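You operate a simulated robot arm through the tools that you are given. There is no shell and no other tool. Be economical: measure what you need, move in short steps, check, and stop when the job is done.

The job below is to be done with a simulated two-armed robot. You get a single attempt, and the scene is never put back.

JOB
Put the card tube on the top of the safe. Fetch the blue notes from the ledge of the tall cupboard and set it on the blue tray. Take the lid off the jar and lay it down on the customer side of counter 21. Take the toner cartridge from the customer side of counter 21 and put it on top of the papers there. Switch the note counter switch off. Put the yellow bundle marked "1380" from the left end of the front desk on the red passbook there and the yellow bundle labelled "1120" on the grey tray. The order is free.

The check looks at the end state, three seconds after you hand in, the way a careful person would. Anything else that was tipped, shoved, dropped, spilled or broken makes it a failure. Lids that push on must go on centred and level and be pressed home; caps that screw on are set level and turned clockwise until they are tight.

ROBOT AND FRAMES
Two 6-joint arms with two-finger parallel grippers on one trunk, on a base that drives. Base frame: it is fixed to the floor where the robot stands at the start and does not move with it; the origin is under the middle of the robot, x ahead of it, y to its left, z up. Lengths are in m, angles in rad, forces in N, time in s.
The left shoulder is at the start at [0.08, 0.216, 1.597], the right one opposite. With the tool pointing down near the work surface each hand reaches from about 0.1 to 0.6 m from the robot's upright axis, wherever it stands, measured 20 degrees to its own side. Places, roughly: blue notes [-0.25, 1.5, 0.75]; blue tray [-3.5, -1, 0.75]; card tube (4x4x3 cm) [0.5, -0.1, 0.8]; grey tray [-1, -2.5, 0.75]; jar [-5, -0.25, 0.75]; note counter switch [-4.1, -1, 0.9]; papers (22x30x5 cm) [-5, -0.9, 0.8]; passbook [-1.25, -3, 0.75]; toner cartridge [-5, -0.75, 0.75]; top of the safe [-1.3, 1.5, 1.2]; yellow bundle [-1.25, -2.75, 0.75]. Payload 3.43 kg a hand.
The tool frame of a hand sits at the grasp point between the pads (the TCP): z along the fingers, y along the line on which they close. The tips reach 0.03 m beyond it. Largest opening 0.094 m; finger width 0.028, thickness 0.01; the body of the gripper, 0.05 by 0.096 m, starts 0.055 m behind the TCP.
Orientation is that of the tool frame in the base frame, as a unit quaternion [w, x, y, z]. With the fingers straight down and closing along the base's y, the tool's x points along the base's -x, its y along +y and its z along -z.

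CONTROLS
- The arms move only by the tool drive_tool. It takes "left_moves", "right_moves" or both (then of equal length, played together; a hand with none holds still); each is a list of rows, each a list of 6 numbers: the shift along the base's x, y, z in units of 30 mm (1.0 is 30 mm), then the turn, a rotation vector about the base's x, y, z in units of 8 degrees (1.0 is 8 degrees). In form: [[x, y, z, wx, wy, wz], ...]. A call has 1 to 12 rows; each row shifts and turns the commanded pose from where the row before left it. "left_jaw" and "right_jaw" are, for a hand that has rows, the finger opening in m, from 0 to 0.094, set as the call begins (left out, the last holds). A call with a number of a shift or a turn outside -1 to 1 is refused whole. Each row takes 0.2 s and may step no farther than 0.05 m and 0.15 rad from the row before; otherwise, or with a gripper value out of range, the whole call is refused. Where a pose cannot be reached the arm comes as near as it can. A force on the tool above 40 N (or 10 N above the force at the start of the call, whichever is more), or a blocked arm, ends the call early, and 0.2 s more pass. Each finger travels about 0.072 m/s and halts on what it meets, pressing with about 29 N; the grip force reading is that of the motor and also rises with nothing between the fingers. The clock runs only during rows and for 0.2 s after the last one: add rows that do not move to give the fingers time. It gives the time, the measured TCP pose, the force on the tool (base axes), the opening and the grip force at its end, in the units of the frame above (readings bear some noise), with the torque about the TCP (base axes, N m) and any sound that the robot's microphone picked up, and new pictures: "views" is both (left out), scene, wrist or none (wrist: the cameras of the hands that moved).
- Cameras (640 x 400 px; columns grow to the right, rows downward): "scene" is now at [0.0897, -0.02, 1.7361]; the picture's right is [-0.32, -0.95, 0.00], its down [-0.84, 0.29, -0.46] and it looks along [0.43, -0.15, -0.89] (base axes); focal length 258 px, centre (320, 200). "left" rides on the left gripper at [0.076, -0.014, -0.103] in its tool frame; the picture's right is [0.18, 0.98, 0.00], its down [-0.75, 0.14, -0.64] and it looks along [-0.63, 0.12, 0.77] (tool axes); focal length 243 px, centre (320, 200). "right" rides on the right gripper at [0.076, 0.014, -0.103] in its tool frame; the picture's right is [-0.18, 0.98, 0.00], its down [-0.75, -0.14, -0.64] and it looks along [-0.63, -0.12, 0.77] (tool axes); focal length 243 px, centre (320, 200).
- move_column(by): slides the trunk up (or, below 0, down) by that many m; the arms and the scene camera ride with it, the base frame stays. It gives what a move gives, with no picture.
- roll_base(legs): drives the robot by 1 to 6 legs, each [ahead, left, turn to the left] in m, m and rad, along the robot's own axes; the way and the turn of a leg run together, so that a leg with both is an arc; at most 1.5 m and 3.142 rad a leg. The arms and the cameras ride along, it lands a little off, and it stops where it bumps. It gives what a move gives, and a new picture of the scene camera.
- turn_head(pan, tilt): turns the head with the scene camera to pan (to the left, within 1.501 rad either way) and tilt (down, from -0.506 to 1.204), counted from straight ahead of the robot. It gives what a move gives, and a new picture of the scene camera.
- measure_at(camera, pixels): for up to 12 pixels [column, row] of the newest picture of that camera ("zoom" is the newest enlarged one), the place [x, y, z] in the base frame of the surface seen there, good to about 0.003 m. No time passes.
- enlarge(camera, box): a new picture of the part [left, top, right, bottom] of that camera's present view, enlarged. No time passes.
- close_job(): hands the job in; it is judged then, once.

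Go step by step. Measure first, check grasps and placings, and put right what went wrong. The budget is 124 turns and 260 pictures, counting those below and the enlarged ones. Unless the task says otherwise, let go and move clear before handing in.

The tools are called after ">>>" as name(argument=value, ...) on one line, values as JSON. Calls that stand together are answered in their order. drive_tool: Moves the arms, as the interface text tells. Its arguments: {"type":"object","properties":{"left_moves":{"type":"array","items":{"type":"array","items":{"type":"number"}}},"left_jaw":{"type":"number"},"right_moves":{"type":"array","items":{"type":"array","items":{"type":"number"}}},"right_jaw":{"type":"number"},"views":{"type":"string","enum":["both","scene","wrist","none"]}},"required":[]} The other tools are called the same way: move_column (by) slides the trunk up or down; roll_base (legs) drives the base; turn_head (pan, tilt) turns the head that bears the scene camera; measure_at (camera, pixels) gives the place of the surface under pixels of a picture; enlarge (camera, box) takes an enlarged picture of a part of a camera's view; close_job () hands the job in.

At the start:

```text
clock: 0.0
left_tcp_pos: [0.4753, 0.1178, 1.0342]
left_ee_rot: [0.001, 0.0, 1.0, 0.0]
left_force: [0.0, 0.3, -0.7]
left_torque: [-0.02, 0.02, 0.01]
left_width: 0.0939
left_grasp_force: 0.1
right_tcp_pos: [0.4607, -0.3795, 1.0206]
right_ee_rot: [0.0, 0.0, 1.0, 0.001]
right_force: [-0.3, -0.2, -0.5]
right_torque: [0.0, -0.03, 0.0]
right_width: 0.0939
right_grasp_force: 0.1
trunk travel left (down, up): [-0.827, 0.013]
robot x, y, heading: [0.0014, 0.0013, 0.005]
head pan, tilt: [-0.328, 1.094]
```

scene: 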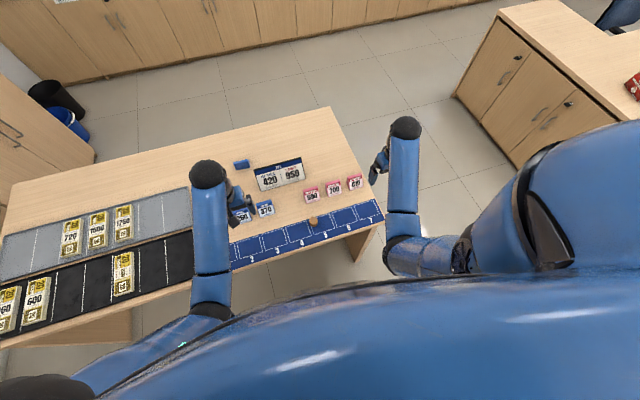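
right: 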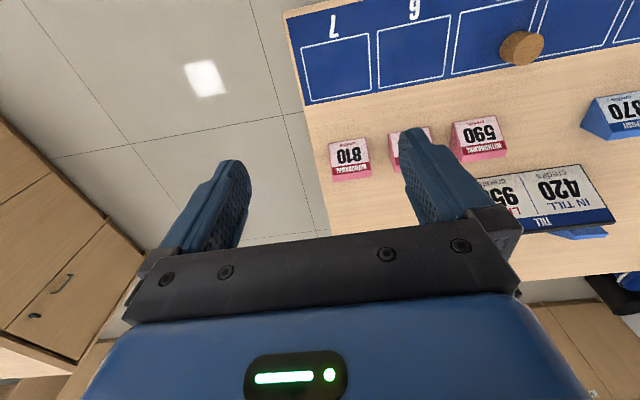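
left: 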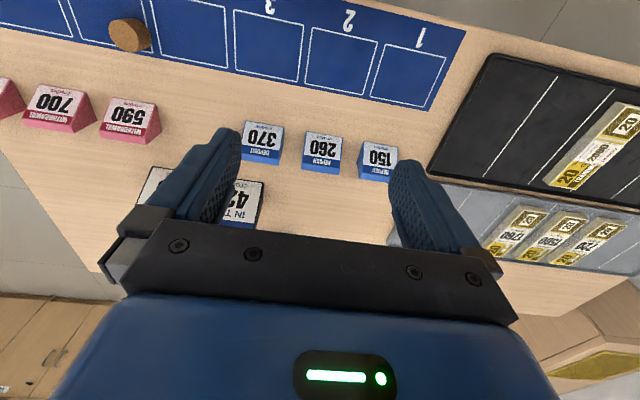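

The card tube is the small brown cylinder at scene (313,221). I'll measure it from the cameras and look closer.

>>> measure_at(camera="scene", pixels=[[313, 219], [313, 224], [300, 230], [330, 112], [383, 218]])

>>> measure_at(camera="right", pixels=[[515, 48], [522, 38], [535, 50], [505, 48], [480, 60]])

>>> enlarge(camera="right", box=[440, 0, 600, 100])

```text
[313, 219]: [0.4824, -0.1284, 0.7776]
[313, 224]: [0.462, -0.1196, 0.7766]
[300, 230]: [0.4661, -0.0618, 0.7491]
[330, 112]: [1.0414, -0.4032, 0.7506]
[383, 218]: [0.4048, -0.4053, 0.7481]
```

```text
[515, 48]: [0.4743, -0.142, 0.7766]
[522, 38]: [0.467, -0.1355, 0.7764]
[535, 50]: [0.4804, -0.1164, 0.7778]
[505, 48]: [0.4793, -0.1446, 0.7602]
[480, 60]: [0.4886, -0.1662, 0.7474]
```

```text
4.00 times, centred on (520, 50) of right
```

zoom: 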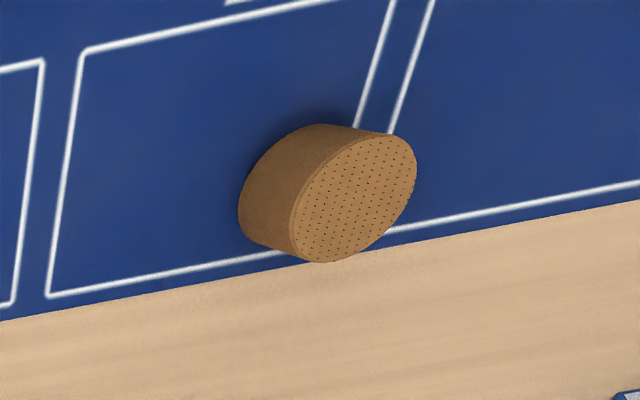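

The tube stands upright, with its top at z≈0.777 on the table at 0.748. I'll measure the rim of the top disc to find the centre.

>>> measure_at(camera="zoom", pixels=[[355, 198], [297, 235], [412, 160], [385, 140], [325, 257], [248, 220], [310, 190]])

>>> turn_head(pan=1.4, tilt=0.5)

```text
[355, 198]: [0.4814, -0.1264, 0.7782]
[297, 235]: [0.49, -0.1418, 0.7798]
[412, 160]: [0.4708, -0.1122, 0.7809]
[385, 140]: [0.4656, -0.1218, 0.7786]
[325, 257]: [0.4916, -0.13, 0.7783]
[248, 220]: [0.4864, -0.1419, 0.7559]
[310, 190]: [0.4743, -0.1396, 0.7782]
```

```text
clock: 1.8
left_tcp_pos: [0.4748, 0.1178, 1.0339]
left_ee_rot: [0.0, 0.001, 1.0, 0.001]
left_force: [-0.3, -0.5, -0.3]
left_torque: [0.01, -0.01, 0.02]
left_width: 0.0939
left_grasp_force: 0.0
right_tcp_pos: [0.4611, -0.3796, 1.021]
right_ee_rot: [0.0, 0.0, 1.0, 0.0]
right_force: [0.2, 0.9, -0.5]
right_torque: [0.0, 0.02, 0.01]
right_width: 0.0941
right_grasp_force: 0.1
trunk travel left (down, up): [-0.827, 0.013]
robot x, y, heading: [-0.0018, 0.0013, -0.001]
head pan, tilt: [1.4, 0.499]
```

scene: 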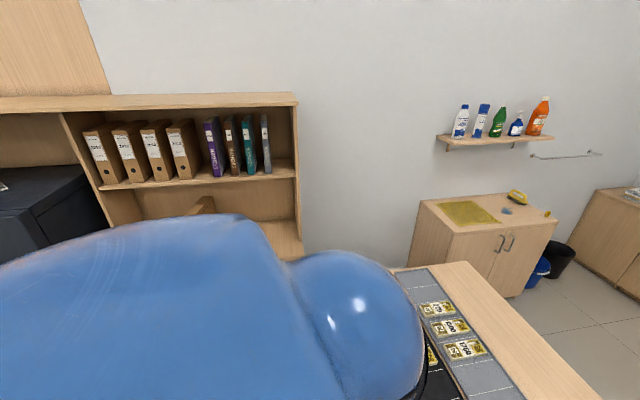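

The tube centre is about (0.480,-0.127). I'll bring the right hand above it and part of the way down.

>>> drive_tool(right_moves=[[0.07, 0.935, -0.444, 0, 0, 0], [0.07, 0.935, -0.444, 0, 0, 0], [0.07, 0.935, -0.444, 0, 0, 0], [0.07, 0.935, -0.444, 0, 0, 0], [0.07, 0.935, -0.444, 0, 0, 0], [0.07, 0.935, -0.444, 0, 0, 0], [0.07, 0.935, -0.444, 0, 0, 0], [0.07, 0.935, -0.444, 0, 0, 0], [0.07, 0.935, -0.444, 0, 0, 0], [0, 0, -0.9, 0, 0, 0], [0, 0, -0.9, 0, 0, 0]], right_jaw=0.094, views="wrist")

```text
clock: 4.2
left_tcp_pos: [0.4759, 0.1183, 1.0335]
left_ee_rot: [0.0, 0.0, 1.0, 0.0]
left_force: [0.1, 0.1, -0.8]
left_torque: [0.0, 0.03, 0.0]
left_width: 0.0939
left_grasp_force: 0.0
right_tcp_pos: [0.4801, -0.1286, 0.8473]
right_ee_rot: [-0.001, 0.0, 1.0, 0.001]
right_force: [0.0, 0.4, 1.4]
right_torque: [-0.01, 0.01, -0.01]
right_width: 0.0942
right_grasp_force: 0.1
trunk travel left (down, up): [-0.827, 0.013]
robot x, y, heading: [-0.0047, -0.0019, -0.0]
head pan, tilt: [1.4, 0.499]
```

right: 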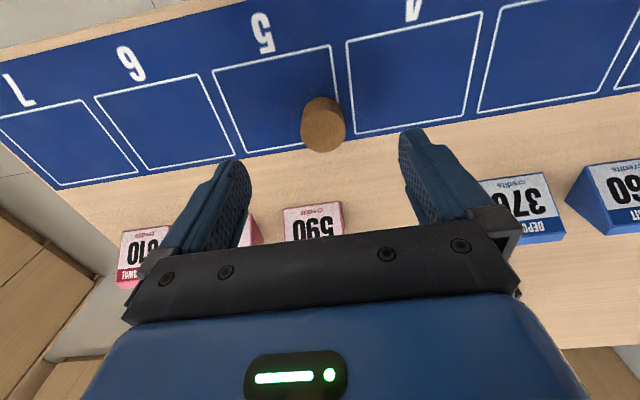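

The tube at (323,125) sits between the fingers. I'll check the tube and the pink blocks for clearance.

>>> measure_at(camera="right", pixels=[[322, 133], [305, 125], [344, 120], [325, 148], [310, 210], [250, 225], [300, 205], [485, 182]])

```text
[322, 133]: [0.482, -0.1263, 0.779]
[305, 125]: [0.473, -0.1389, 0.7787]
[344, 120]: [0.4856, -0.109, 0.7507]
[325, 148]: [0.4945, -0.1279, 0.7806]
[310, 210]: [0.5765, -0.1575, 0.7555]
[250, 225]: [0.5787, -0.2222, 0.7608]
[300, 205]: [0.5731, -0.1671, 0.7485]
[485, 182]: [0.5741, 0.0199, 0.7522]
```

Clear. I'll go down to z≈0.784, then close.

>>> drive_tool(right_moves=[[0, 0, -0.7, 0, 0, 0], [0, 0.05, -0.7, 0, 0, 0], [0, 0, -0.7, 0, 0, 0], [0, 0, 0, 0, 0, 0]], right_jaw=0.094, views="none")

>>> drive_tool(right_moves=[[0, 0, 0, 0, 0, 0], [0, 0, 0, 0, 0, 0], [0, 0, 0, 0, 0, 0], [0, 0, 0, 0, 0, 0], [0, 0, 0, 0, 0, 0]], right_jaw=0.02, views="wrist")

```text
clock: 5.2
left_tcp_pos: [0.474, 0.1181, 1.0337]
left_ee_rot: [0.0, 0.001, 1.0, 0.0]
left_force: [0.2, -0.5, 0.5]
left_torque: [0.0, -0.02, 0.0]
left_width: 0.0939
left_grasp_force: 0.0
right_tcp_pos: [0.4787, -0.1258, 0.7844]
right_ee_rot: [0.0, 0.0, 1.0, 0.0]
right_force: [-0.6, -0.7, -0.1]
right_torque: [0.0, 0.02, -0.03]
right_width: 0.0938
right_grasp_force: 0.1
trunk travel left (down, up): [-0.827, 0.013]
robot x, y, heading: [0.0022, -0.0024, -0.001]
head pan, tilt: [1.4, 0.499]
```

```text
clock: 6.3
left_tcp_pos: [0.4757, 0.1181, 1.0339]
left_ee_rot: [0.0, -0.001, 1.0, 0.0]
left_force: [0.0, 0.6, -0.4]
left_torque: [0.01, 0.0, 0.01]
left_width: 0.094
left_grasp_force: 0.1
right_tcp_pos: [0.479, -0.1267, 0.7833]
right_ee_rot: [0.001, 0.0, 1.0, 0.001]
right_force: [-0.5, -0.2, -0.6]
right_torque: [-0.05, 0.03, 0.03]
right_width: 0.0321
right_grasp_force: 29.1
trunk travel left (down, up): [-0.827, 0.013]
robot x, y, heading: [-0.0028, -0.0003, -0.001]
head pan, tilt: [1.4, 0.499]
```

right: 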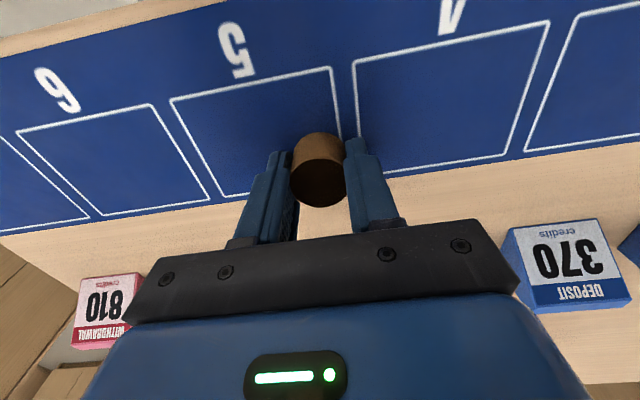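

Gripped at width 0.032. I'll lift it to check.

>>> drive_tool(right_moves=[[0, 0, 0.5, 0, 0, 0], [0, 0, 1, 0, 0, 0], [0, 0, 1, 0, 0, 0], [0, 0, 1, 0, 0, 0], [0, 0, 1, 0, 0, 0], [0, 0, 1, 0, 0, 0], [0, 0, 1, 0, 0, 0], [0, 0, 1, 0, 0, 0], [0, 0, 1, 0, 0, 0]], views="wrist")

>>> turn_head(pan=1.5, tilt=0.35)

```text
clock: 8.3
left_tcp_pos: [0.4759, 0.1174, 1.0346]
left_ee_rot: [0.0, 0.0, 1.0, 0.0]
left_force: [0.0, -0.7, 0.3]
left_torque: [0.02, -0.01, -0.02]
left_width: 0.0941
left_grasp_force: 0.2
right_tcp_pos: [0.4787, -0.1257, 1.0398]
right_ee_rot: [0.0, 0.001, 1.0, -0.001]
right_force: [-0.5, 0.4, 0.3]
right_torque: [-0.02, 0.02, 0.03]
right_width: 0.0319
right_grasp_force: 28.6
trunk travel left (down, up): [-0.827, 0.013]
robot x, y, heading: [0.0009, 0.0002, 0.003]
head pan, tilt: [1.4, 0.499]
```

right: 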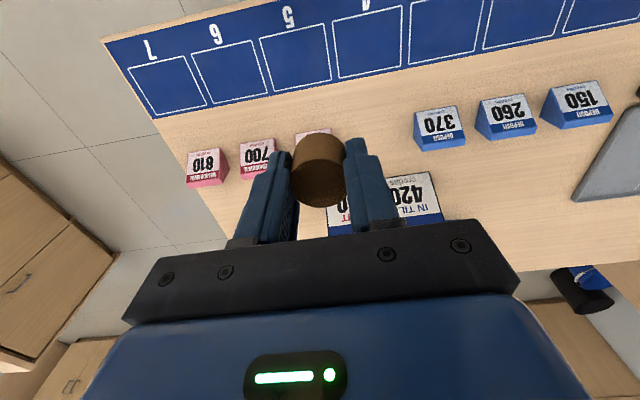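

```text
clock: 9.1
left_tcp_pos: [0.475, 0.1182, 1.0327]
left_ee_rot: [-0.001, 0.0, 1.0, -0.001]
left_force: [0.6, -0.5, 0.7]
left_torque: [-0.01, 0.03, 0.01]
left_width: 0.094
left_grasp_force: 0.0
right_tcp_pos: [0.4786, -0.1252, 1.0389]
right_ee_rot: [0.0, 0.0, 1.0, 0.0]
right_force: [-0.1, -0.6, 0.2]
right_torque: [0.0, 0.0, 0.0]
right_width: 0.0318
right_grasp_force: 28.8
trunk travel left (down, up): [-0.827, 0.013]
robot x, y, heading: [-0.0016, 0.0018, -0.002]
head pan, tilt: [1.499, 0.351]
```

scene: 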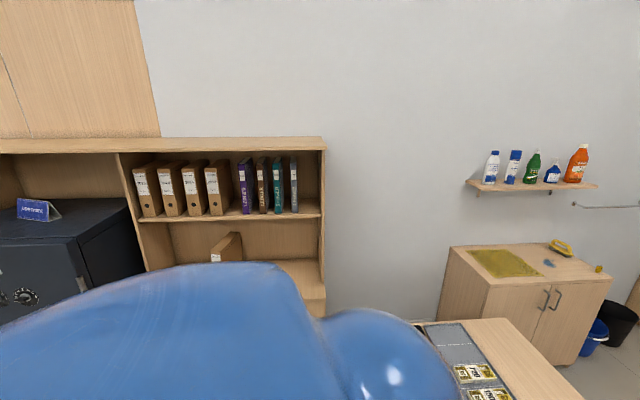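

Tube held. I'll turn the base 90° left to face the cupboard and the safe.

>>> roll_base(legs=[[-0.15, 0, 0], [0, 0, 1.571]])

>>> turn_head(pan=0.3, tilt=0.6)

```text
clock: 14.3
left_tcp_pos: [-0.2709, 0.4748, 1.0346]
left_ee_rot: [-0.001, 0.707, -0.707, 0.0]
left_force: [-0.7, 0.5, 0.5]
left_torque: [0.03, 0.0, -0.03]
left_width: 0.0941
left_grasp_force: 0.1
right_tcp_pos: [-0.0261, 0.4798, 1.0387]
right_ee_rot: [0.0, 0.707, -0.707, 0.0]
right_force: [-0.3, 0.3, 0.5]
right_torque: [0.0, 0.02, -0.04]
right_width: 0.0318
right_grasp_force: 29.1
trunk travel left (down, up): [-0.827, 0.013]
robot x, y, heading: [-0.1487, -0.0027, 1.573]
head pan, tilt: [1.499, 0.351]
```

scene: 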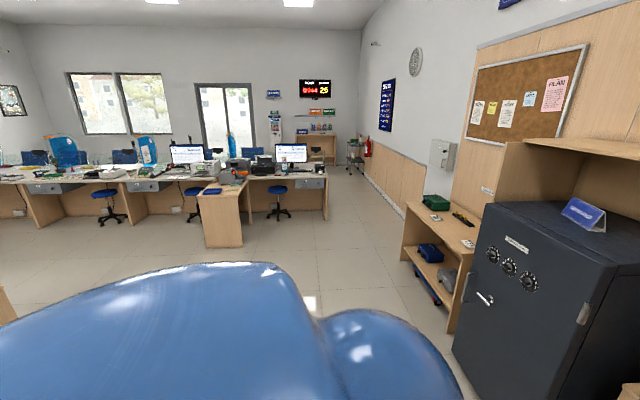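

```text
clock: 15.7
left_tcp_pos: [-0.271, 0.4737, 1.0347]
left_ee_rot: [0.001, 0.708, -0.706, 0.0]
left_force: [-0.6, 0.1, 0.9]
left_torque: [0.02, -0.05, 0.0]
left_width: 0.0939
left_grasp_force: 0.0
right_tcp_pos: [-0.0268, 0.4797, 1.039]
right_ee_rot: [-0.001, 0.707, -0.707, 0.0]
right_force: [0.1, 0.5, 0.6]
right_torque: [-0.02, -0.02, 0.01]
right_width: 0.0319
right_grasp_force: 29.0
trunk travel left (down, up): [-0.827, 0.013]
robot x, y, heading: [-0.1503, -0.002, 1.578]
head pan, tilt: [0.3, 0.6]
```

scene: 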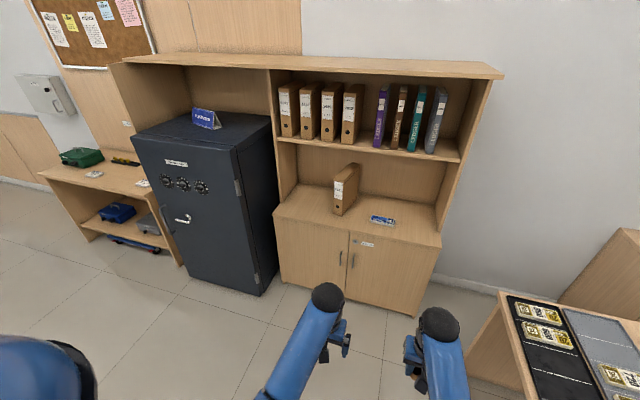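

The blue notes lie at (383,220) and the safe top at (215,140). I'll measure both.

>>> measure_at(camera="scene", pixels=[[383, 220], [342, 210], [300, 207], [430, 245], [300, 140], [455, 158], [160, 131], [255, 145], [200, 125], [270, 120], [205, 112], [400, 70]])

>>> enlarge(camera="scene", box=[310, 150, 470, 250])

```text
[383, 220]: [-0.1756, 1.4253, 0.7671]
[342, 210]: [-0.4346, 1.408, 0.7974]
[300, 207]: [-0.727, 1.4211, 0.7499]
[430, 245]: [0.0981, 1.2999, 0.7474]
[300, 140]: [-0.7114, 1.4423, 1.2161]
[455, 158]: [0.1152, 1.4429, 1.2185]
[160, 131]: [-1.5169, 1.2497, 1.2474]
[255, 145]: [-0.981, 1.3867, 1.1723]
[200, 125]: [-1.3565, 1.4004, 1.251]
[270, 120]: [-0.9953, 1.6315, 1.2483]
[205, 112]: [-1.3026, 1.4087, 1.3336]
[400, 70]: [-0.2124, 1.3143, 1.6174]
```

```text
4.00 times, centred on (390, 200) of scene
```

zoom: 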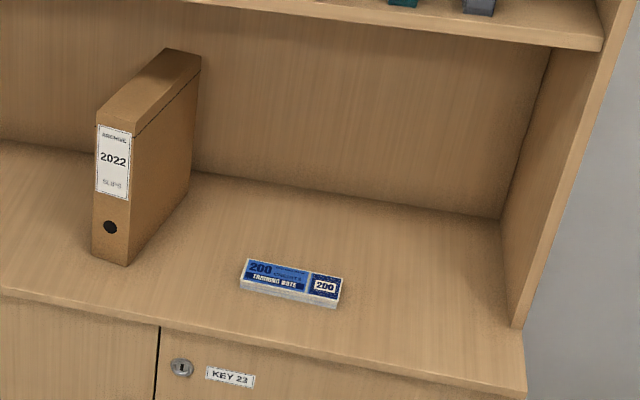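

>>> measure_at(camera="zoom", pixels=[[249, 263], [341, 281], [241, 284], [334, 303], [290, 282], [130, 262], [510, 330], [160, 330], [380, 225]])

>>> measure_at(camera="scene", pixels=[[327, 295], [338, 340], [440, 322], [410, 355], [320, 330], [300, 370], [455, 370]])

>>> enlarge(camera="scene", box=[240, 260, 480, 400])

```text
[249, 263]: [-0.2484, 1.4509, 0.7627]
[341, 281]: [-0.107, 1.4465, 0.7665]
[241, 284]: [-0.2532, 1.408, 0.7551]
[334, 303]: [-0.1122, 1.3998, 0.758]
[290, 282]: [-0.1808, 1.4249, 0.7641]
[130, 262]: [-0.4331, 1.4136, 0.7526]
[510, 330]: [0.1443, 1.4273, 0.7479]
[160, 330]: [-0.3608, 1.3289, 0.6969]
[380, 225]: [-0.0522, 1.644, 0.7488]
```

```text
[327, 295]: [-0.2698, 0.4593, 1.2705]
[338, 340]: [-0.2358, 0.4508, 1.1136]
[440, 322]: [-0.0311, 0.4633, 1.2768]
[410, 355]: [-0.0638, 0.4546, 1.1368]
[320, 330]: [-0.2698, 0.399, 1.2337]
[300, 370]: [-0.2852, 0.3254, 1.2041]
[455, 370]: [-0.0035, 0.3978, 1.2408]
```

```text
2.67 times, centred on (360, 330) of scene
```

zoom: 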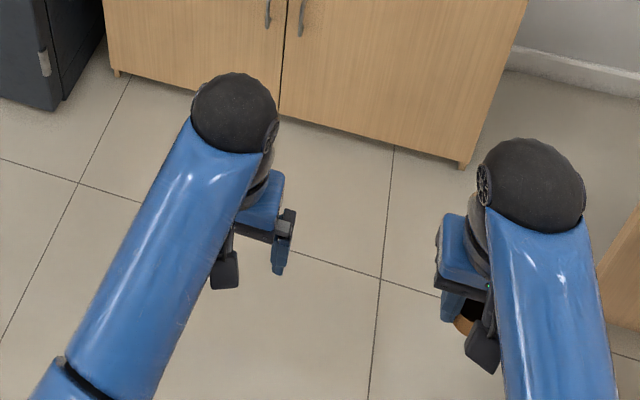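

The bundle is about 14×4.5×1.5 cm at (-0.18,1.425). I'll raise both hands to clear the safe, then drive in front of it.

>>> drive_tool(right_moves=[[0, 0, 1, 0, 0, 0], [0, 0, 1, 0, 0, 0], [0, 0, 1, 0, 0, 0], [0, 0, 1, 0, 0, 0], [0, 0, 1, 0, 0, 0], [0, 0, 1, 0, 0, 0], [0, 0, 1, 0, 0, 0], [0, 0, 1, 0, 0, 0], [0, 0, 1, 0, 0, 0], [0, 0, 1, 0, 0, 0]], left_moves=[[0, -0.3, 1, 0, 0, 0], [0, -0.3, 1, 0, 0, 0], [0, -0.3, 1, 0, 0, 0], [0, -0.3, 1, 0, 0, 0], [0, -0.3, 1, 0, 0, 0], [0, -0.3, 1, 0, 0, 0], [0, -0.3, 1, 0, 0, 0], [0, -0.3, 1, 0, 0, 0], [0, -0.3, 1, 0, 0, 0], [0, -0.3, 1, 0, 0, 0]], views="none")

>>> roll_base(legs=[[0, 1.12, -0.007], [0.6, 0, 0]])

```text
clock: 17.9
left_tcp_pos: [-0.2678, 0.472, 1.0429]
left_ee_rot: [0.0, 0.708, -0.706, 0.001]
left_force: [-0.5, -0.5, 0.0]
left_torque: [0.02, 0.0, 0.01]
left_width: 0.0941
left_grasp_force: 0.0
left hand out of reach, approached as far as the arm can: row 1, 2, 3, 4, 5, 6, 7, 8, 9, 10
right_tcp_pos: [-0.0448, 0.5596, 1.0792]
right_ee_rot: [0.0, 0.708, -0.706, 0.0]
right_force: [-0.8, 0.6, 0.1]
right_torque: [-0.02, -0.02, 0.0]
right_width: 0.032
right_grasp_force: 28.1
right hand out of reach, approached as far as the arm can: row 1, 2, 3, 4, 5, 6, 7, 8, 9, 10
trunk travel left (down, up): [-0.827, 0.013]
robot x, y, heading: [-0.1538, -0.0013, 1.573]
head pan, tilt: [0.3, 0.6]
```

```text
clock: 26.2
left_tcp_pos: [-1.391, 1.0129, 1.042]
left_ee_rot: [0.0, -0.704, 0.711, 0.0]
left_force: [-0.3, -0.1, -0.3]
left_torque: [-0.01, 0.0, -0.01]
left_width: 0.094
left_grasp_force: 0.0
right_tcp_pos: [-1.1664, 1.09, 1.0792]
right_ee_rot: [-0.006, -0.705, 0.709, -0.007]
right_force: [-0.6, 0.1, 0.5]
right_torque: [-0.03, -0.04, 0.0]
right_width: 0.0322
right_grasp_force: 29.2
trunk travel left (down, up): [-0.827, 0.013]
robot x, y, heading: [-1.2814, 0.5424, 1.558]
head pan, tilt: [0.3, 0.6]
stopped in leg 2: the force on the tool passed its limit at 173 N (the readings are from after the stop); the commanded pose is now the measured one
```

scene: 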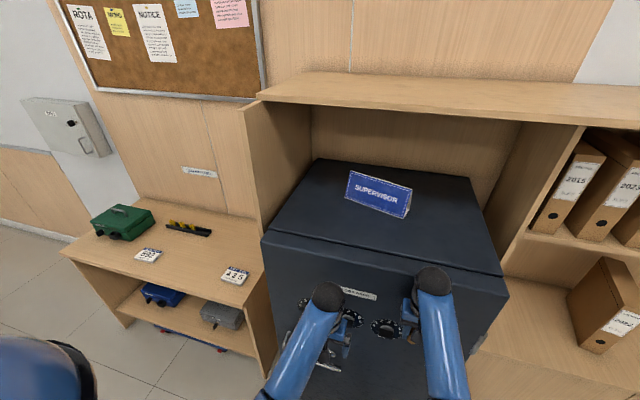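

The hands could not rise with the tool straight down, so the arm touched the safe. I'll back off, check everything and probe what can be reached.

>>> roll_base(legs=[[-0.45, 0, 0.013]])

>>> drive_tool(right_moves=[[0, 0.8, 0.3, 0, 0, 0], [0, 0.8, 0.3, 0, 0, 0], [0, 0.8, 0.3, 0, 0, 0], [0, 0.8, 0.3, 0, 0, 0], [0, 0.5, 0.8, 0, 0, 0], [0, 0.5, 0.8, 0, 0, 0], [0, 0.5, 0.8, 0, 0, 0]], views="wrist")

```text
clock: 28.9
left_tcp_pos: [-1.4005, 0.5696, 1.0412]
left_ee_rot: [0.001, 0.709, -0.705, 0.001]
left_force: [-0.7, 0.8, -0.1]
left_torque: [-0.01, 0.0, -0.01]
left_width: 0.094
left_grasp_force: 0.1
right_tcp_pos: [-1.1771, 0.6509, 1.0775]
right_ee_rot: [0.008, 0.711, -0.703, 0.008]
right_force: [-0.7, 0.0, 0.1]
right_torque: [0.0, 0.03, -0.02]
right_width: 0.0316
right_grasp_force: 28.7
trunk travel left (down, up): [-0.827, 0.013]
robot x, y, heading: [-1.2817, 0.0986, 1.576]
head pan, tilt: [0.3, 0.6]
```

scene: 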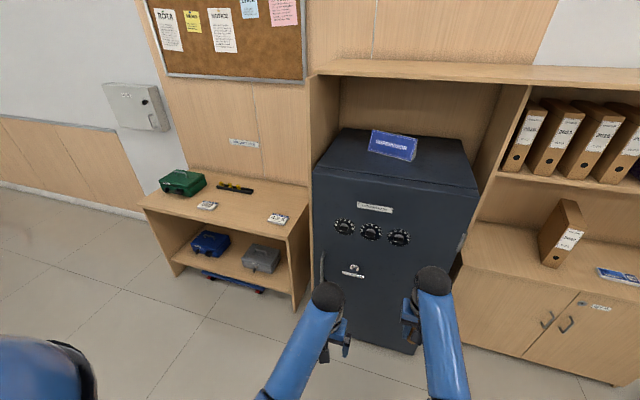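

```text
clock: 30.5
left_tcp_pos: [-1.4008, 0.5689, 1.0431]
left_ee_rot: [0.0, 0.709, -0.705, -0.001]
left_force: [0.5, 0.3, 0.6]
left_torque: [-0.01, -0.02, 0.03]
left_width: 0.0943
left_grasp_force: 0.1
right_tcp_pos: [-1.1764, 0.7896, 1.1893]
right_ee_rot: [0.007, 0.71, -0.704, 0.007]
right_force: [0.3, -0.2, -0.3]
right_torque: [-0.01, 0.03, -0.03]
right_width: 0.032
right_grasp_force: 29.3
trunk travel left (down, up): [-0.827, 0.013]
robot x, y, heading: [-1.2812, 0.0943, 1.576]
head pan, tilt: [0.3, 0.6]
```

right: 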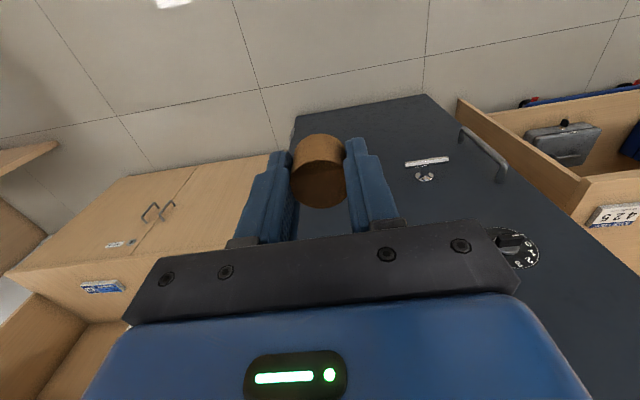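

Reaching farther out allows more height, and the tube is still held. I'll continue up.

>>> drive_tool(right_moves=[[0, 0.3, 0.9, 0, 0, 0], [0, 0.3, 0.9, 0, 0, 0], [0, 0.3, 0.9, 0, 0, 0], [0, 0.3, 0.9, 0, 0, 0], [0, 0.3, 0.9, 0, 0, 0], [0, 0, 0, 0, 0, 0]], views="none")

>>> measure_at(camera="scene", pixels=[[330, 165], [420, 175], [470, 180], [455, 150], [370, 152], [410, 160], [400, 80], [425, 150], [440, 160], [314, 160]])

```text
clock: 31.9
left_tcp_pos: [-1.4009, 0.5673, 1.0418]
left_ee_rot: [-0.001, 0.709, -0.705, -0.001]
left_force: [0.2, -0.3, 0.2]
left_torque: [-0.03, 0.01, -0.01]
left_width: 0.0939
left_grasp_force: 0.1
right_tcp_pos: [-1.1775, 0.8359, 1.3221]
right_ee_rot: [0.007, 0.71, -0.704, 0.007]
right_force: [-0.2, 0.4, -0.1]
right_torque: [0.0, 0.03, -0.01]
right_width: 0.0319
right_grasp_force: 29.3
trunk travel left (down, up): [-0.827, 0.013]
robot x, y, heading: [-1.2818, 0.0982, 1.579]
head pan, tilt: [0.3, 0.6]
```

```text
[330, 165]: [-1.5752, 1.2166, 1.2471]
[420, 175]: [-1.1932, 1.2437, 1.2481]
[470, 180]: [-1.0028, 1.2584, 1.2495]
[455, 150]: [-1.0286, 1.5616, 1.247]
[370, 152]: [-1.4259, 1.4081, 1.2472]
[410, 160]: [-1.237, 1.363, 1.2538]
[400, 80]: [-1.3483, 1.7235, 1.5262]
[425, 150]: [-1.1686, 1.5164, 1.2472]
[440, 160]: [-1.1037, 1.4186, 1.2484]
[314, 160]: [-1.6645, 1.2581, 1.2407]
```

Reached z=1.322. I'll check the board above the safe and pull the left hand back and down before driving in.

>>> enlarge(camera="scene", box=[310, 40, 550, 190])

>>> measure_at(camera="scene", pixels=[[450, 70], [450, 74], [450, 78], [450, 81], [450, 84], [450, 88]])

>>> drive_tool(left_moves=[[0, -0.6, -0.9, 0, 0, 0], [0, -0.6, -0.9, 0, 0, 0], [0, -0.6, -0.9, 0, 0, 0], [0, -0.6, -0.9, 0, 0, 0], [0, -0.6, -0.9, 0, 0, 0], [0, -0.6, -0.9, 0, 0, 0], [0, -0.6, -0.9, 0, 0, 0], [0, -0.6, -0.9, 0, 0, 0]], right_moves=[[0, 0, -0.08, 0, 0, 0], [0, 0, -0.08, 0, 0, 0], [0, 0, -0.08, 0, 0, 0], [0, 0, -0.08, 0, 0, 0], [0, 0, -0.08, 0, 0, 0], [0, 0, -0.08, 0, 0, 0], [0, 0, -0.08, 0, 0, 0], [0, 0, -0.08, 0, 0, 0]], views="none")

```text
2.67 times, centred on (430, 115) of scene
```

zoom: 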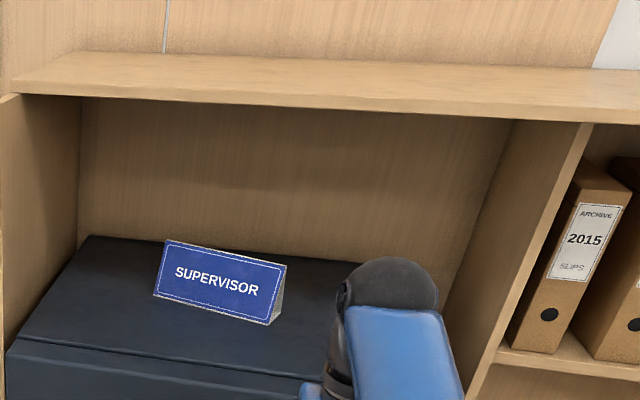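

```text
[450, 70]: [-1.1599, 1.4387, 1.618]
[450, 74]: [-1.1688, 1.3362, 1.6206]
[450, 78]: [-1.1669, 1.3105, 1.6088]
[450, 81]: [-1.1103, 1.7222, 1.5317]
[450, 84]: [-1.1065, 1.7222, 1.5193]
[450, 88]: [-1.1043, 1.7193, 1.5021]
```

```text
clock: 33.7
left_tcp_pos: [-1.4012, 0.4233, 0.8264]
left_ee_rot: [0.0, 0.709, -0.705, -0.001]
left_force: [-0.6, 0.1, -0.2]
left_torque: [0.03, -0.02, 0.02]
left_width: 0.0941
left_grasp_force: 0.1
right_tcp_pos: [-1.1763, 0.834, 1.3039]
right_ee_rot: [0.007, 0.711, -0.703, 0.005]
right_force: [0.3, -1.0, 0.9]
right_torque: [0.01, 0.0, -0.03]
right_width: 0.0317
right_grasp_force: 28.9
trunk travel left (down, up): [-0.827, 0.013]
robot x, y, heading: [-1.2808, 0.099, 1.58]
head pan, tilt: [0.3, 0.6]
```

Clear. I'll drive in: 0.06 m right, 0.49 m forward.

>>> roll_base(legs=[[0, -0.065, -0.008], [0.35, 0, 0], [0.14, 0, 0]])

>>> enlarge(camera="right", box=[0, 0, 640, 400])

```text
clock: 37.5
left_tcp_pos: [-1.331, 0.9132, 0.8273]
left_ee_rot: [0.002, -0.706, 0.708, 0.001]
left_force: [0.1, -0.1, 1.3]
left_torque: [0.03, -0.01, -0.01]
left_width: 0.0943
left_grasp_force: 0.0
right_tcp_pos: [-1.1032, 1.3211, 1.3054]
right_ee_rot: [0.005, 0.708, -0.707, 0.007]
right_force: [-0.4, -0.4, -0.7]
right_torque: [0.01, -0.06, 0.01]
right_width: 0.0317
right_grasp_force: 29.1
trunk travel left (down, up): [-0.827, 0.013]
robot x, y, heading: [-1.2183, 0.5866, 1.57]
head pan, tilt: [0.3, 0.6]
```

scene: 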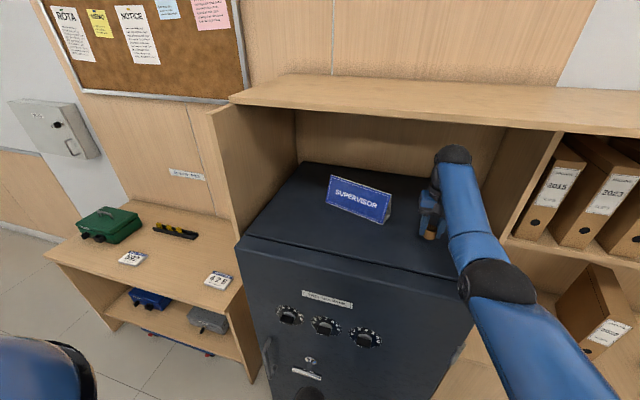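

```text
1.00 times, centred on (320, 200) of right (not enlarged: the box is as wide or as high as the picture)
```

zoom: 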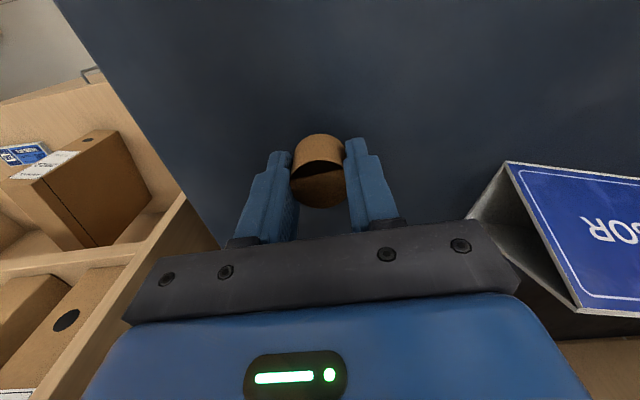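

Above the safe's right part and clear of the sign. I'll lower about 21 mm gently.

>>> drive_tool(right_moves=[[0, 0, -0.25, 0, 0, 0], [0, 0, -0.25, 0, 0, 0], [0, 0, -0.12, 0, 0, 0], [0, 0, -0.08, 0, 0, 0], [0, 0, 0, 0, 0, 0]], views="wrist")

```text
clock: 38.7
left_tcp_pos: [-1.3306, 0.9155, 0.8269]
left_ee_rot: [0.001, -0.706, 0.708, 0.001]
left_force: [-0.5, -0.3, 0.3]
left_torque: [-0.01, -0.01, 0.01]
left_width: 0.0941
left_grasp_force: 0.0
right_tcp_pos: [-1.1022, 1.3251, 1.2834]
right_ee_rot: [-0.005, -0.707, 0.707, -0.006]
right_force: [-0.7, 1.7, 7.7]
right_torque: [0.11, -0.02, -0.01]
right_width: 0.0317
right_grasp_force: 28.4
trunk travel left (down, up): [-0.827, 0.013]
robot x, y, heading: [-1.2156, 0.5863, 1.566]
head pan, tilt: [0.3, 0.6]
```

right: 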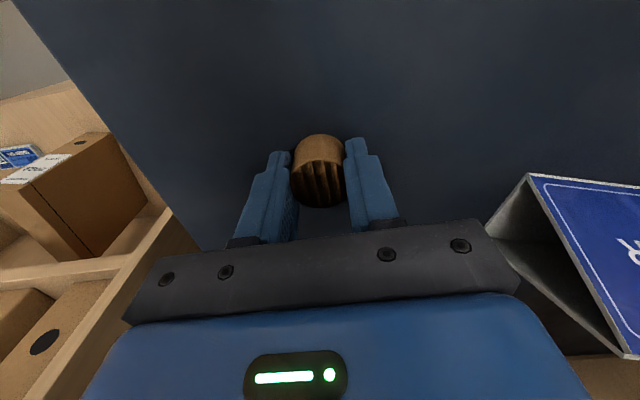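

Contact at 7.7 N. I'll open and rise.

>>> drive_tool(right_moves=[[0, 0, 0, 0, 0, 0], [0, 0, 0, 0, 0, 0], [0, 0, 0, 0, 0, 0], [0, 0, 0.3, 0, 0, 0], [0, 0, 0.5, 0, 0, 0], [0, 0, 0.5, 0, 0, 0]], right_jaw=0.08, views="wrist")

```text
clock: 40.1
left_tcp_pos: [-1.3305, 0.9146, 0.8259]
left_ee_rot: [0.001, -0.706, 0.708, 0.0]
left_force: [0.1, 1.1, 0.4]
left_torque: [0.0, -0.01, 0.0]
left_width: 0.0941
left_grasp_force: 0.1
right_tcp_pos: [-1.1025, 1.3244, 1.3208]
right_ee_rot: [0.006, 0.707, -0.707, 0.006]
right_force: [-0.1, -0.3, 0.6]
right_torque: [0.03, 0.01, 0.01]
right_width: 0.08
right_grasp_force: 0.1
trunk travel left (down, up): [-0.827, 0.013]
robot x, y, heading: [-1.2166, 0.5876, 1.56]
head pan, tilt: [0.3, 0.6]
```

right: 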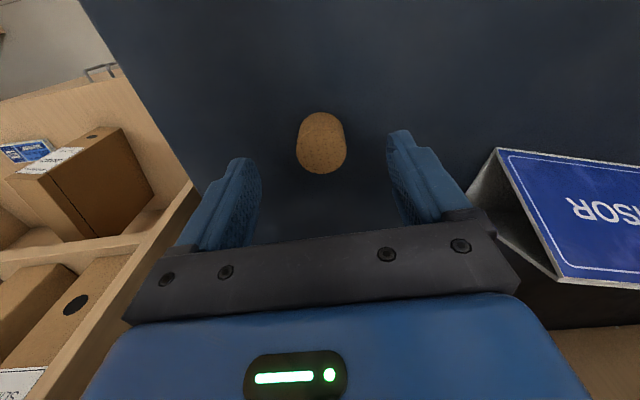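

The tube stands on the safe. I'll back off, strafe towards the notes and reconfigure the right hand (lower, turned 90° so it closes along y).

>>> roll_base(legs=[[-0.5, 0, 0.01], [0, -0.84, 0]])

>>> drive_tool(right_moves=[[0, 0, -1, 0, 0, 0.9375], [0, 0, -1, 0, 0, 0.9375], [0, 0, -1, 0, 0, 0.9375], [0, 0, -1, 0, 0, 0.9375], [0, 0, -1, 0, 0, 0.9375], [0, 0, -1, 0, 0, 0.9375], [0, 0, -1, 0, 0, 0.9375], [0.57, -0.8, -1, 0, 0, 0.9375], [0.57, -0.8, -1, 0, 0, 0.9375], [0.57, -0.8, -1, 0, 0, 0.9375], [0.57, -0.8, -1, 0, 0, 0.9375], [0.57, -0.8, -1, 0, 0, 0.9375]], views="both")

```text
clock: 47.1
left_tcp_pos: [-0.4934, 0.42, 0.8254]
left_ee_rot: [-0.001, 0.709, -0.705, 0.001]
left_force: [-0.3, 0.1, -0.7]
left_torque: [-0.03, -0.03, -0.04]
left_width: 0.0941
left_grasp_force: 0.1
right_tcp_pos: [-0.2703, 0.8316, 1.3227]
right_ee_rot: [0.006, 0.711, -0.703, 0.007]
right_force: [-0.4, 0.2, 0.8]
right_torque: [-0.03, -0.04, -0.01]
right_width: 0.0802
right_grasp_force: 0.1
trunk travel left (down, up): [-0.827, 0.013]
robot x, y, heading: [-0.3738, 0.0898, 1.577]
head pan, tilt: [0.3, 0.6]
```

scene: 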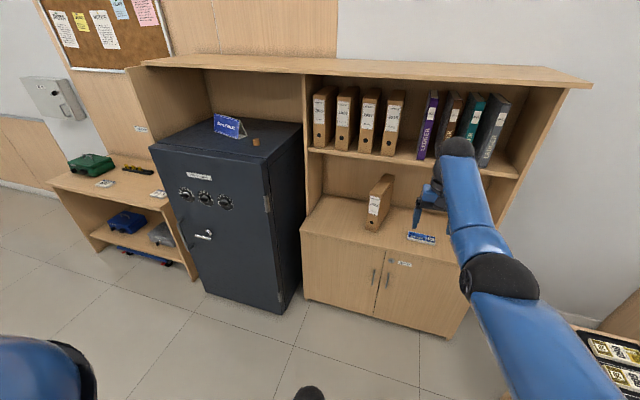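

```text
clock: 49.7
left_tcp_pos: [-0.4918, 0.4196, 0.8267]
left_ee_rot: [0.0, 0.709, -0.705, -0.002]
left_force: [-0.5, 0.1, -0.5]
left_torque: [-0.01, -0.01, -0.01]
left_width: 0.0941
left_grasp_force: 0.3
right_tcp_pos: [-0.1804, 0.6947, 0.9652]
right_ee_rot: [-0.001, 1.0, 0.007, 0.01]
right_force: [0.8, 0.3, 0.2]
right_torque: [0.0, 0.05, 0.02]
right_width: 0.0798
right_grasp_force: 0.1
right hand out of reach, approached as far as the arm can: row 7
trunk travel left (down, up): [-0.827, 0.013]
robot x, y, heading: [-0.3743, 0.0905, 1.58]
head pan, tilt: [0.3, 0.6]
```

scene: 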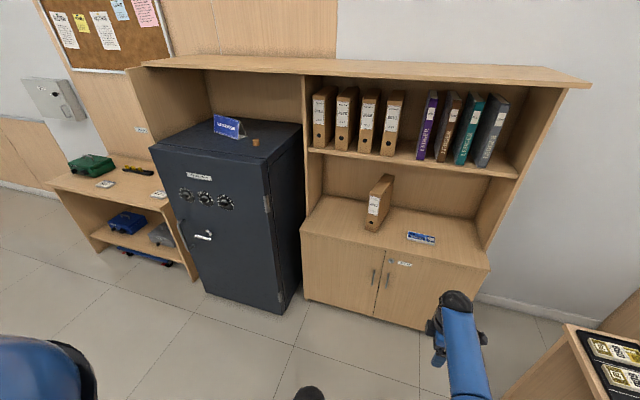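
right: 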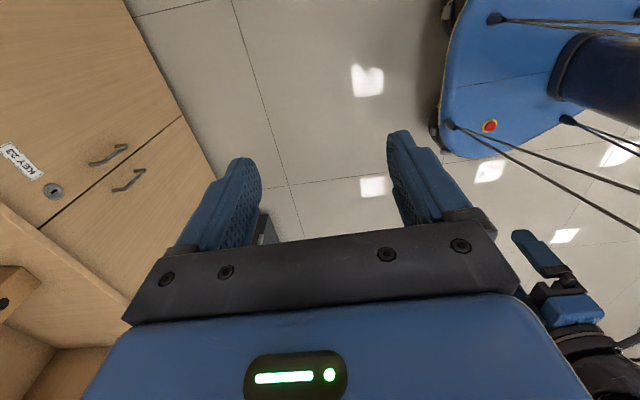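

Hand is turned. I'll check where the base front is so I know how far I can drive in, then lower the hand to 0.93 while levelling it.

>>> measure_at(camera="right", pixels=[[445, 60], [445, 120], [500, 100]])

>>> measure_at(camera="scene", pixels=[[250, 140], [421, 237], [385, 300], [335, 265], [450, 270]])

>>> drive_tool(right_moves=[[0, 0, -0.6, 0, 0.07, -0.2], [0, 0, -0.6, 0, 0.07, -0.2], [0, 0, 0, 0, 0, 0]], right_jaw=0.08, views="none")

```text
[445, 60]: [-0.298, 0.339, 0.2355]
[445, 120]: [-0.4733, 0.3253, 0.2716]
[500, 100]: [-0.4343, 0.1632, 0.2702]
```

```text
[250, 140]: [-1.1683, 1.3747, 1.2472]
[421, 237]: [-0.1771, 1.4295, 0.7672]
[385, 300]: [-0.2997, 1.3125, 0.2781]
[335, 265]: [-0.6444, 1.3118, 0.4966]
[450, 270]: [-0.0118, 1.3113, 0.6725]
```

```text
clock: 50.5
left_tcp_pos: [-0.4915, 0.4203, 0.8262]
left_ee_rot: [0.0, 0.71, -0.704, 0.0]
left_force: [0.1, 0.6, -0.1]
left_torque: [0.01, -0.01, 0.01]
left_width: 0.0938
left_grasp_force: 0.0
right_tcp_pos: [-0.1793, 0.6971, 0.93]
right_ee_rot: [0.0, 1.0, -0.021, -0.001]
right_force: [0.2, 0.3, -0.2]
right_torque: [0.01, -0.01, 0.0]
right_width: 0.08
right_grasp_force: 0.1
trunk travel left (down, up): [-0.827, 0.013]
robot x, y, heading: [-0.3725, 0.0947, 1.573]
head pan, tilt: [0.3, 0.6]
```

>>> roll_base(legs=[[0.5, 0, 0], [0.23, 0, 0]])

>>> enlarge(camera="right", box=[0, 0, 640, 400])

```text
clock: 54.8
left_tcp_pos: [-0.4968, 1.1495, 0.8276]
left_ee_rot: [-0.002, 0.709, -0.705, -0.002]
left_force: [-0.8, -1.5, -0.7]
left_torque: [0.04, 0.01, -0.01]
left_width: 0.0941
left_grasp_force: 0.1
right_tcp_pos: [-0.1835, 1.4263, 0.9316]
right_ee_rot: [-0.002, 1.0, -0.022, 0.0]
right_force: [-0.1, -0.2, 0.2]
right_torque: [0.03, 0.0, 0.02]
right_width: 0.0802
right_grasp_force: 0.0
trunk travel left (down, up): [-0.827, 0.013]
robot x, y, heading: [-0.3754, 0.824, 1.578]
head pan, tilt: [0.3, 0.6]
```

scene: 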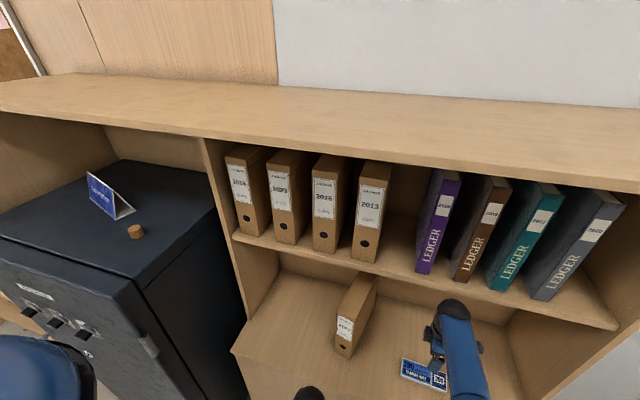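

```text
1.00 times, centred on (320, 200) of right (not enlarged: the box is as wide or as high as the picture)
```

zoom: 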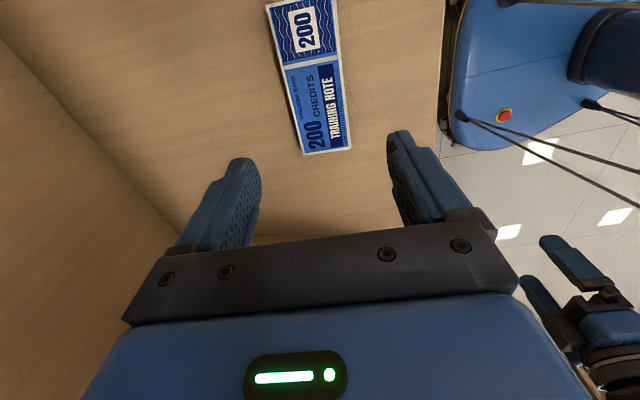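

The notes lie below the fingers; I'll measure their outline.

>>> measure_at(camera="right", pixels=[[270, 10], [328, 5], [303, 150], [349, 146], [312, 80], [306, 158], [290, 100], [340, 90], [260, 100]])

```text
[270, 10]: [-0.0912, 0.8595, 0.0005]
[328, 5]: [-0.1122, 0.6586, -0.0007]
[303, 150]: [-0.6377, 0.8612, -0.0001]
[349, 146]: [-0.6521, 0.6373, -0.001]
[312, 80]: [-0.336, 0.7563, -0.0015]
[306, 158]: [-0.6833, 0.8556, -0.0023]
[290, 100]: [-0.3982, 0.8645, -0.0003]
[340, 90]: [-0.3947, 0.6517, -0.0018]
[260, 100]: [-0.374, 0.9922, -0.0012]
```

>>> measure_at(camera="zoom", pixels=[[270, 10], [328, 5], [303, 150], [349, 146], [312, 80], [290, 100], [340, 90], [260, 100]])

```text
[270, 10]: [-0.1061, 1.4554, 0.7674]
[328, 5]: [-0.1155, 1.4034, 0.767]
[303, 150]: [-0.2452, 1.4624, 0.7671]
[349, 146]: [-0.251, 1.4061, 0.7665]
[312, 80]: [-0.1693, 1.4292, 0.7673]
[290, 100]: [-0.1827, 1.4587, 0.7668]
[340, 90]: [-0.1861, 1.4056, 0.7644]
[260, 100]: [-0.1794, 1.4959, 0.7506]
```

Notes centre (-0.180,1.432), about 57 mm wide, top 0.767. I'll descend to 0.783 and close.

>>> drive_tool(right_moves=[[0.02, 0.05, -0.98, 0, 0, 0], [0.02, 0.05, -0.98, 0, 0, 0], [0.02, 0.05, -0.98, 0, 0, 0], [0.02, 0.04, -0.98, 0, 0, -0.05], [0, 0, -0.7, 0, 0, 0], [0, 0, -0.33, 0, 0, 0], [0, 0, 0, 0, 0, 0]], right_jaw=0.088, views="none")

>>> drive_tool(right_moves=[[0, 0, 0, 0, 0, 0], [0, 0, 0, 0, 0, 0], [0, 0, 0, 0, 0, 0], [0, 0, 0, 0, 0, 0]], right_jaw=0.03, views="wrist")

```text
clock: 56.4
left_tcp_pos: [-0.4969, 1.1525, 0.8257]
left_ee_rot: [0.0, 0.708, -0.706, 0.001]
left_force: [1.0, -0.3, -0.7]
left_torque: [0.01, 0.01, 0.03]
left_width: 0.094
left_grasp_force: 0.0
right_tcp_pos: [-0.1787, 1.3986, 0.8139]
right_ee_rot: [0.0, 1.0, -0.026, -0.001]
right_force: [0.1, 0.2, 0.6]
right_torque: [-0.04, -0.02, -0.01]
right_width: 0.0882
right_grasp_force: 0.2
right hand out of reach, approached as far as the arm can: row 3, 4, 5, 6
trunk travel left (down, up): [-0.827, 0.013]
robot x, y, heading: [-0.3763, 0.8254, 1.576]
head pan, tilt: [0.3, 0.6]
```

```text
clock: 57.4
left_tcp_pos: [-0.4963, 1.1531, 0.8261]
left_ee_rot: [0.001, 0.709, -0.706, 0.001]
left_force: [-0.5, 0.0, 0.2]
left_torque: [0.0, 0.01, 0.0]
left_width: 0.094
left_grasp_force: 0.1
right_tcp_pos: [-0.1796, 1.3982, 0.8143]
right_ee_rot: [0.0, 1.0, -0.026, -0.001]
right_force: [0.2, -0.3, 0.3]
right_torque: [-0.01, -0.02, -0.01]
right_width: 0.03
right_grasp_force: 0.2
trunk travel left (down, up): [-0.827, 0.013]
robot x, y, heading: [-0.3747, 0.8247, 1.576]
head pan, tilt: [0.3, 0.6]
```

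right: 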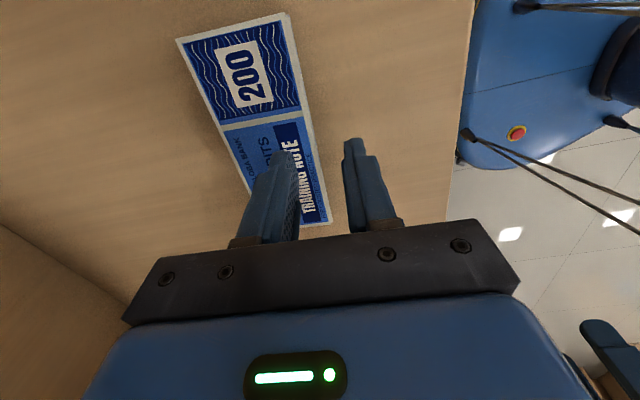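

The arm ran out of reach, with the fingertips still above the notes. I'll raise, open, and drive 6 cm closer.

>>> drive_tool(right_moves=[[0, -0.4, 0.9, 0, 0, 0], [0, -0.4, 0.9, 0, 0, 0], [0, -0.3, 0, 0, 0, 0]], right_jaw=0.088, views="none")

>>> roll_base(legs=[[0.075, 0, -0.005]])

```text
clock: 58.2
left_tcp_pos: [-0.4973, 1.1533, 0.8261]
left_ee_rot: [0.0, 0.709, -0.705, 0.0]
left_force: [0.1, -0.1, -0.2]
left_torque: [0.0, 0.0, -0.01]
left_width: 0.0939
left_grasp_force: 0.1
right_tcp_pos: [-0.1811, 1.3653, 0.8672]
right_ee_rot: [0.0, 1.0, -0.027, 0.0]
right_force: [0.8, 0.1, 0.5]
right_torque: [0.01, 0.01, 0.0]
right_width: 0.0881
right_grasp_force: 0.0
trunk travel left (down, up): [-0.827, 0.013]
robot x, y, heading: [-0.3782, 0.829, 1.571]
head pan, tilt: [0.3, 0.6]
```

```text
clock: 59.2
left_tcp_pos: [-0.4957, 1.219, 0.8296]
left_ee_rot: [-0.002, 0.707, -0.707, -0.003]
left_force: [0.5, -0.2, 0.6]
left_torque: [0.03, 0.01, -0.01]
left_width: 0.0941
left_grasp_force: 0.0
right_tcp_pos: [-0.177, 1.4294, 0.8735]
right_ee_rot: [-0.005, 1.0, -0.028, -0.001]
right_force: [-0.7, -0.2, 0.8]
right_torque: [0.03, -0.01, -0.02]
right_width: 0.0882
right_grasp_force: 0.0
trunk travel left (down, up): [-0.827, 0.013]
robot x, y, heading: [-0.3761, 0.9005, 1.568]
head pan, tilt: [0.3, 0.6]
```

scene: 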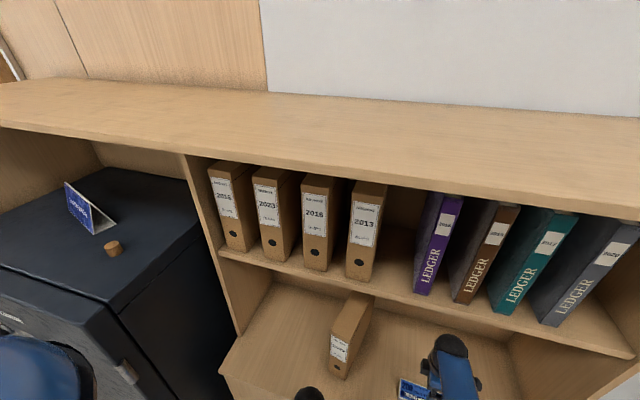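

>>> drive_tool(right_moves=[[0, 0.03, -0.9, 0, 0, 0], [0, 0.03, -0.9, 0, 0, 0], [0, 0, -0.8, 0, 0, -0.1], [0, 0, -0.4, 0, 0, -0.1], [0, 0, 0, 0, 0, 0]], views="wrist")

```text
clock: 60.4
left_tcp_pos: [-0.4947, 1.2248, 0.8268]
left_ee_rot: [-0.001, -0.707, 0.707, 0.0]
left_force: [0.1, -0.3, 0.2]
left_torque: [0.01, 0.04, 0.02]
left_width: 0.0938
left_grasp_force: 0.0
right_tcp_pos: [-0.1769, 1.4324, 0.7838]
right_ee_rot: [0.0, 0.999, -0.043, -0.002]
right_force: [-0.3, -0.6, -0.1]
right_torque: [0.0, -0.03, -0.02]
right_width: 0.0878
right_grasp_force: 0.0
right hand out of reach, approached as far as the arm can: row 4
trunk travel left (down, up): [-0.827, 0.013]
robot x, y, heading: [-0.3771, 0.8998, 1.573]
head pan, tilt: [0.3, 0.6]
```

right: 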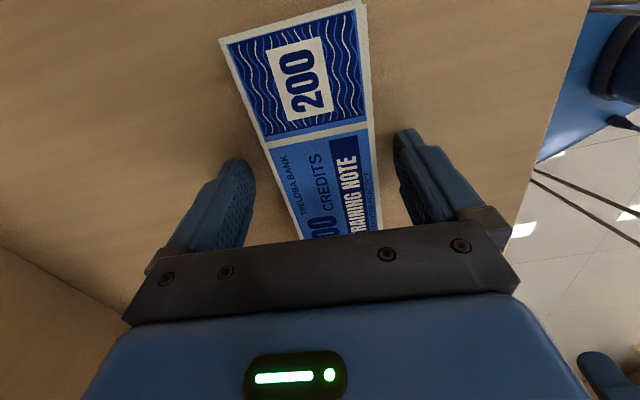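

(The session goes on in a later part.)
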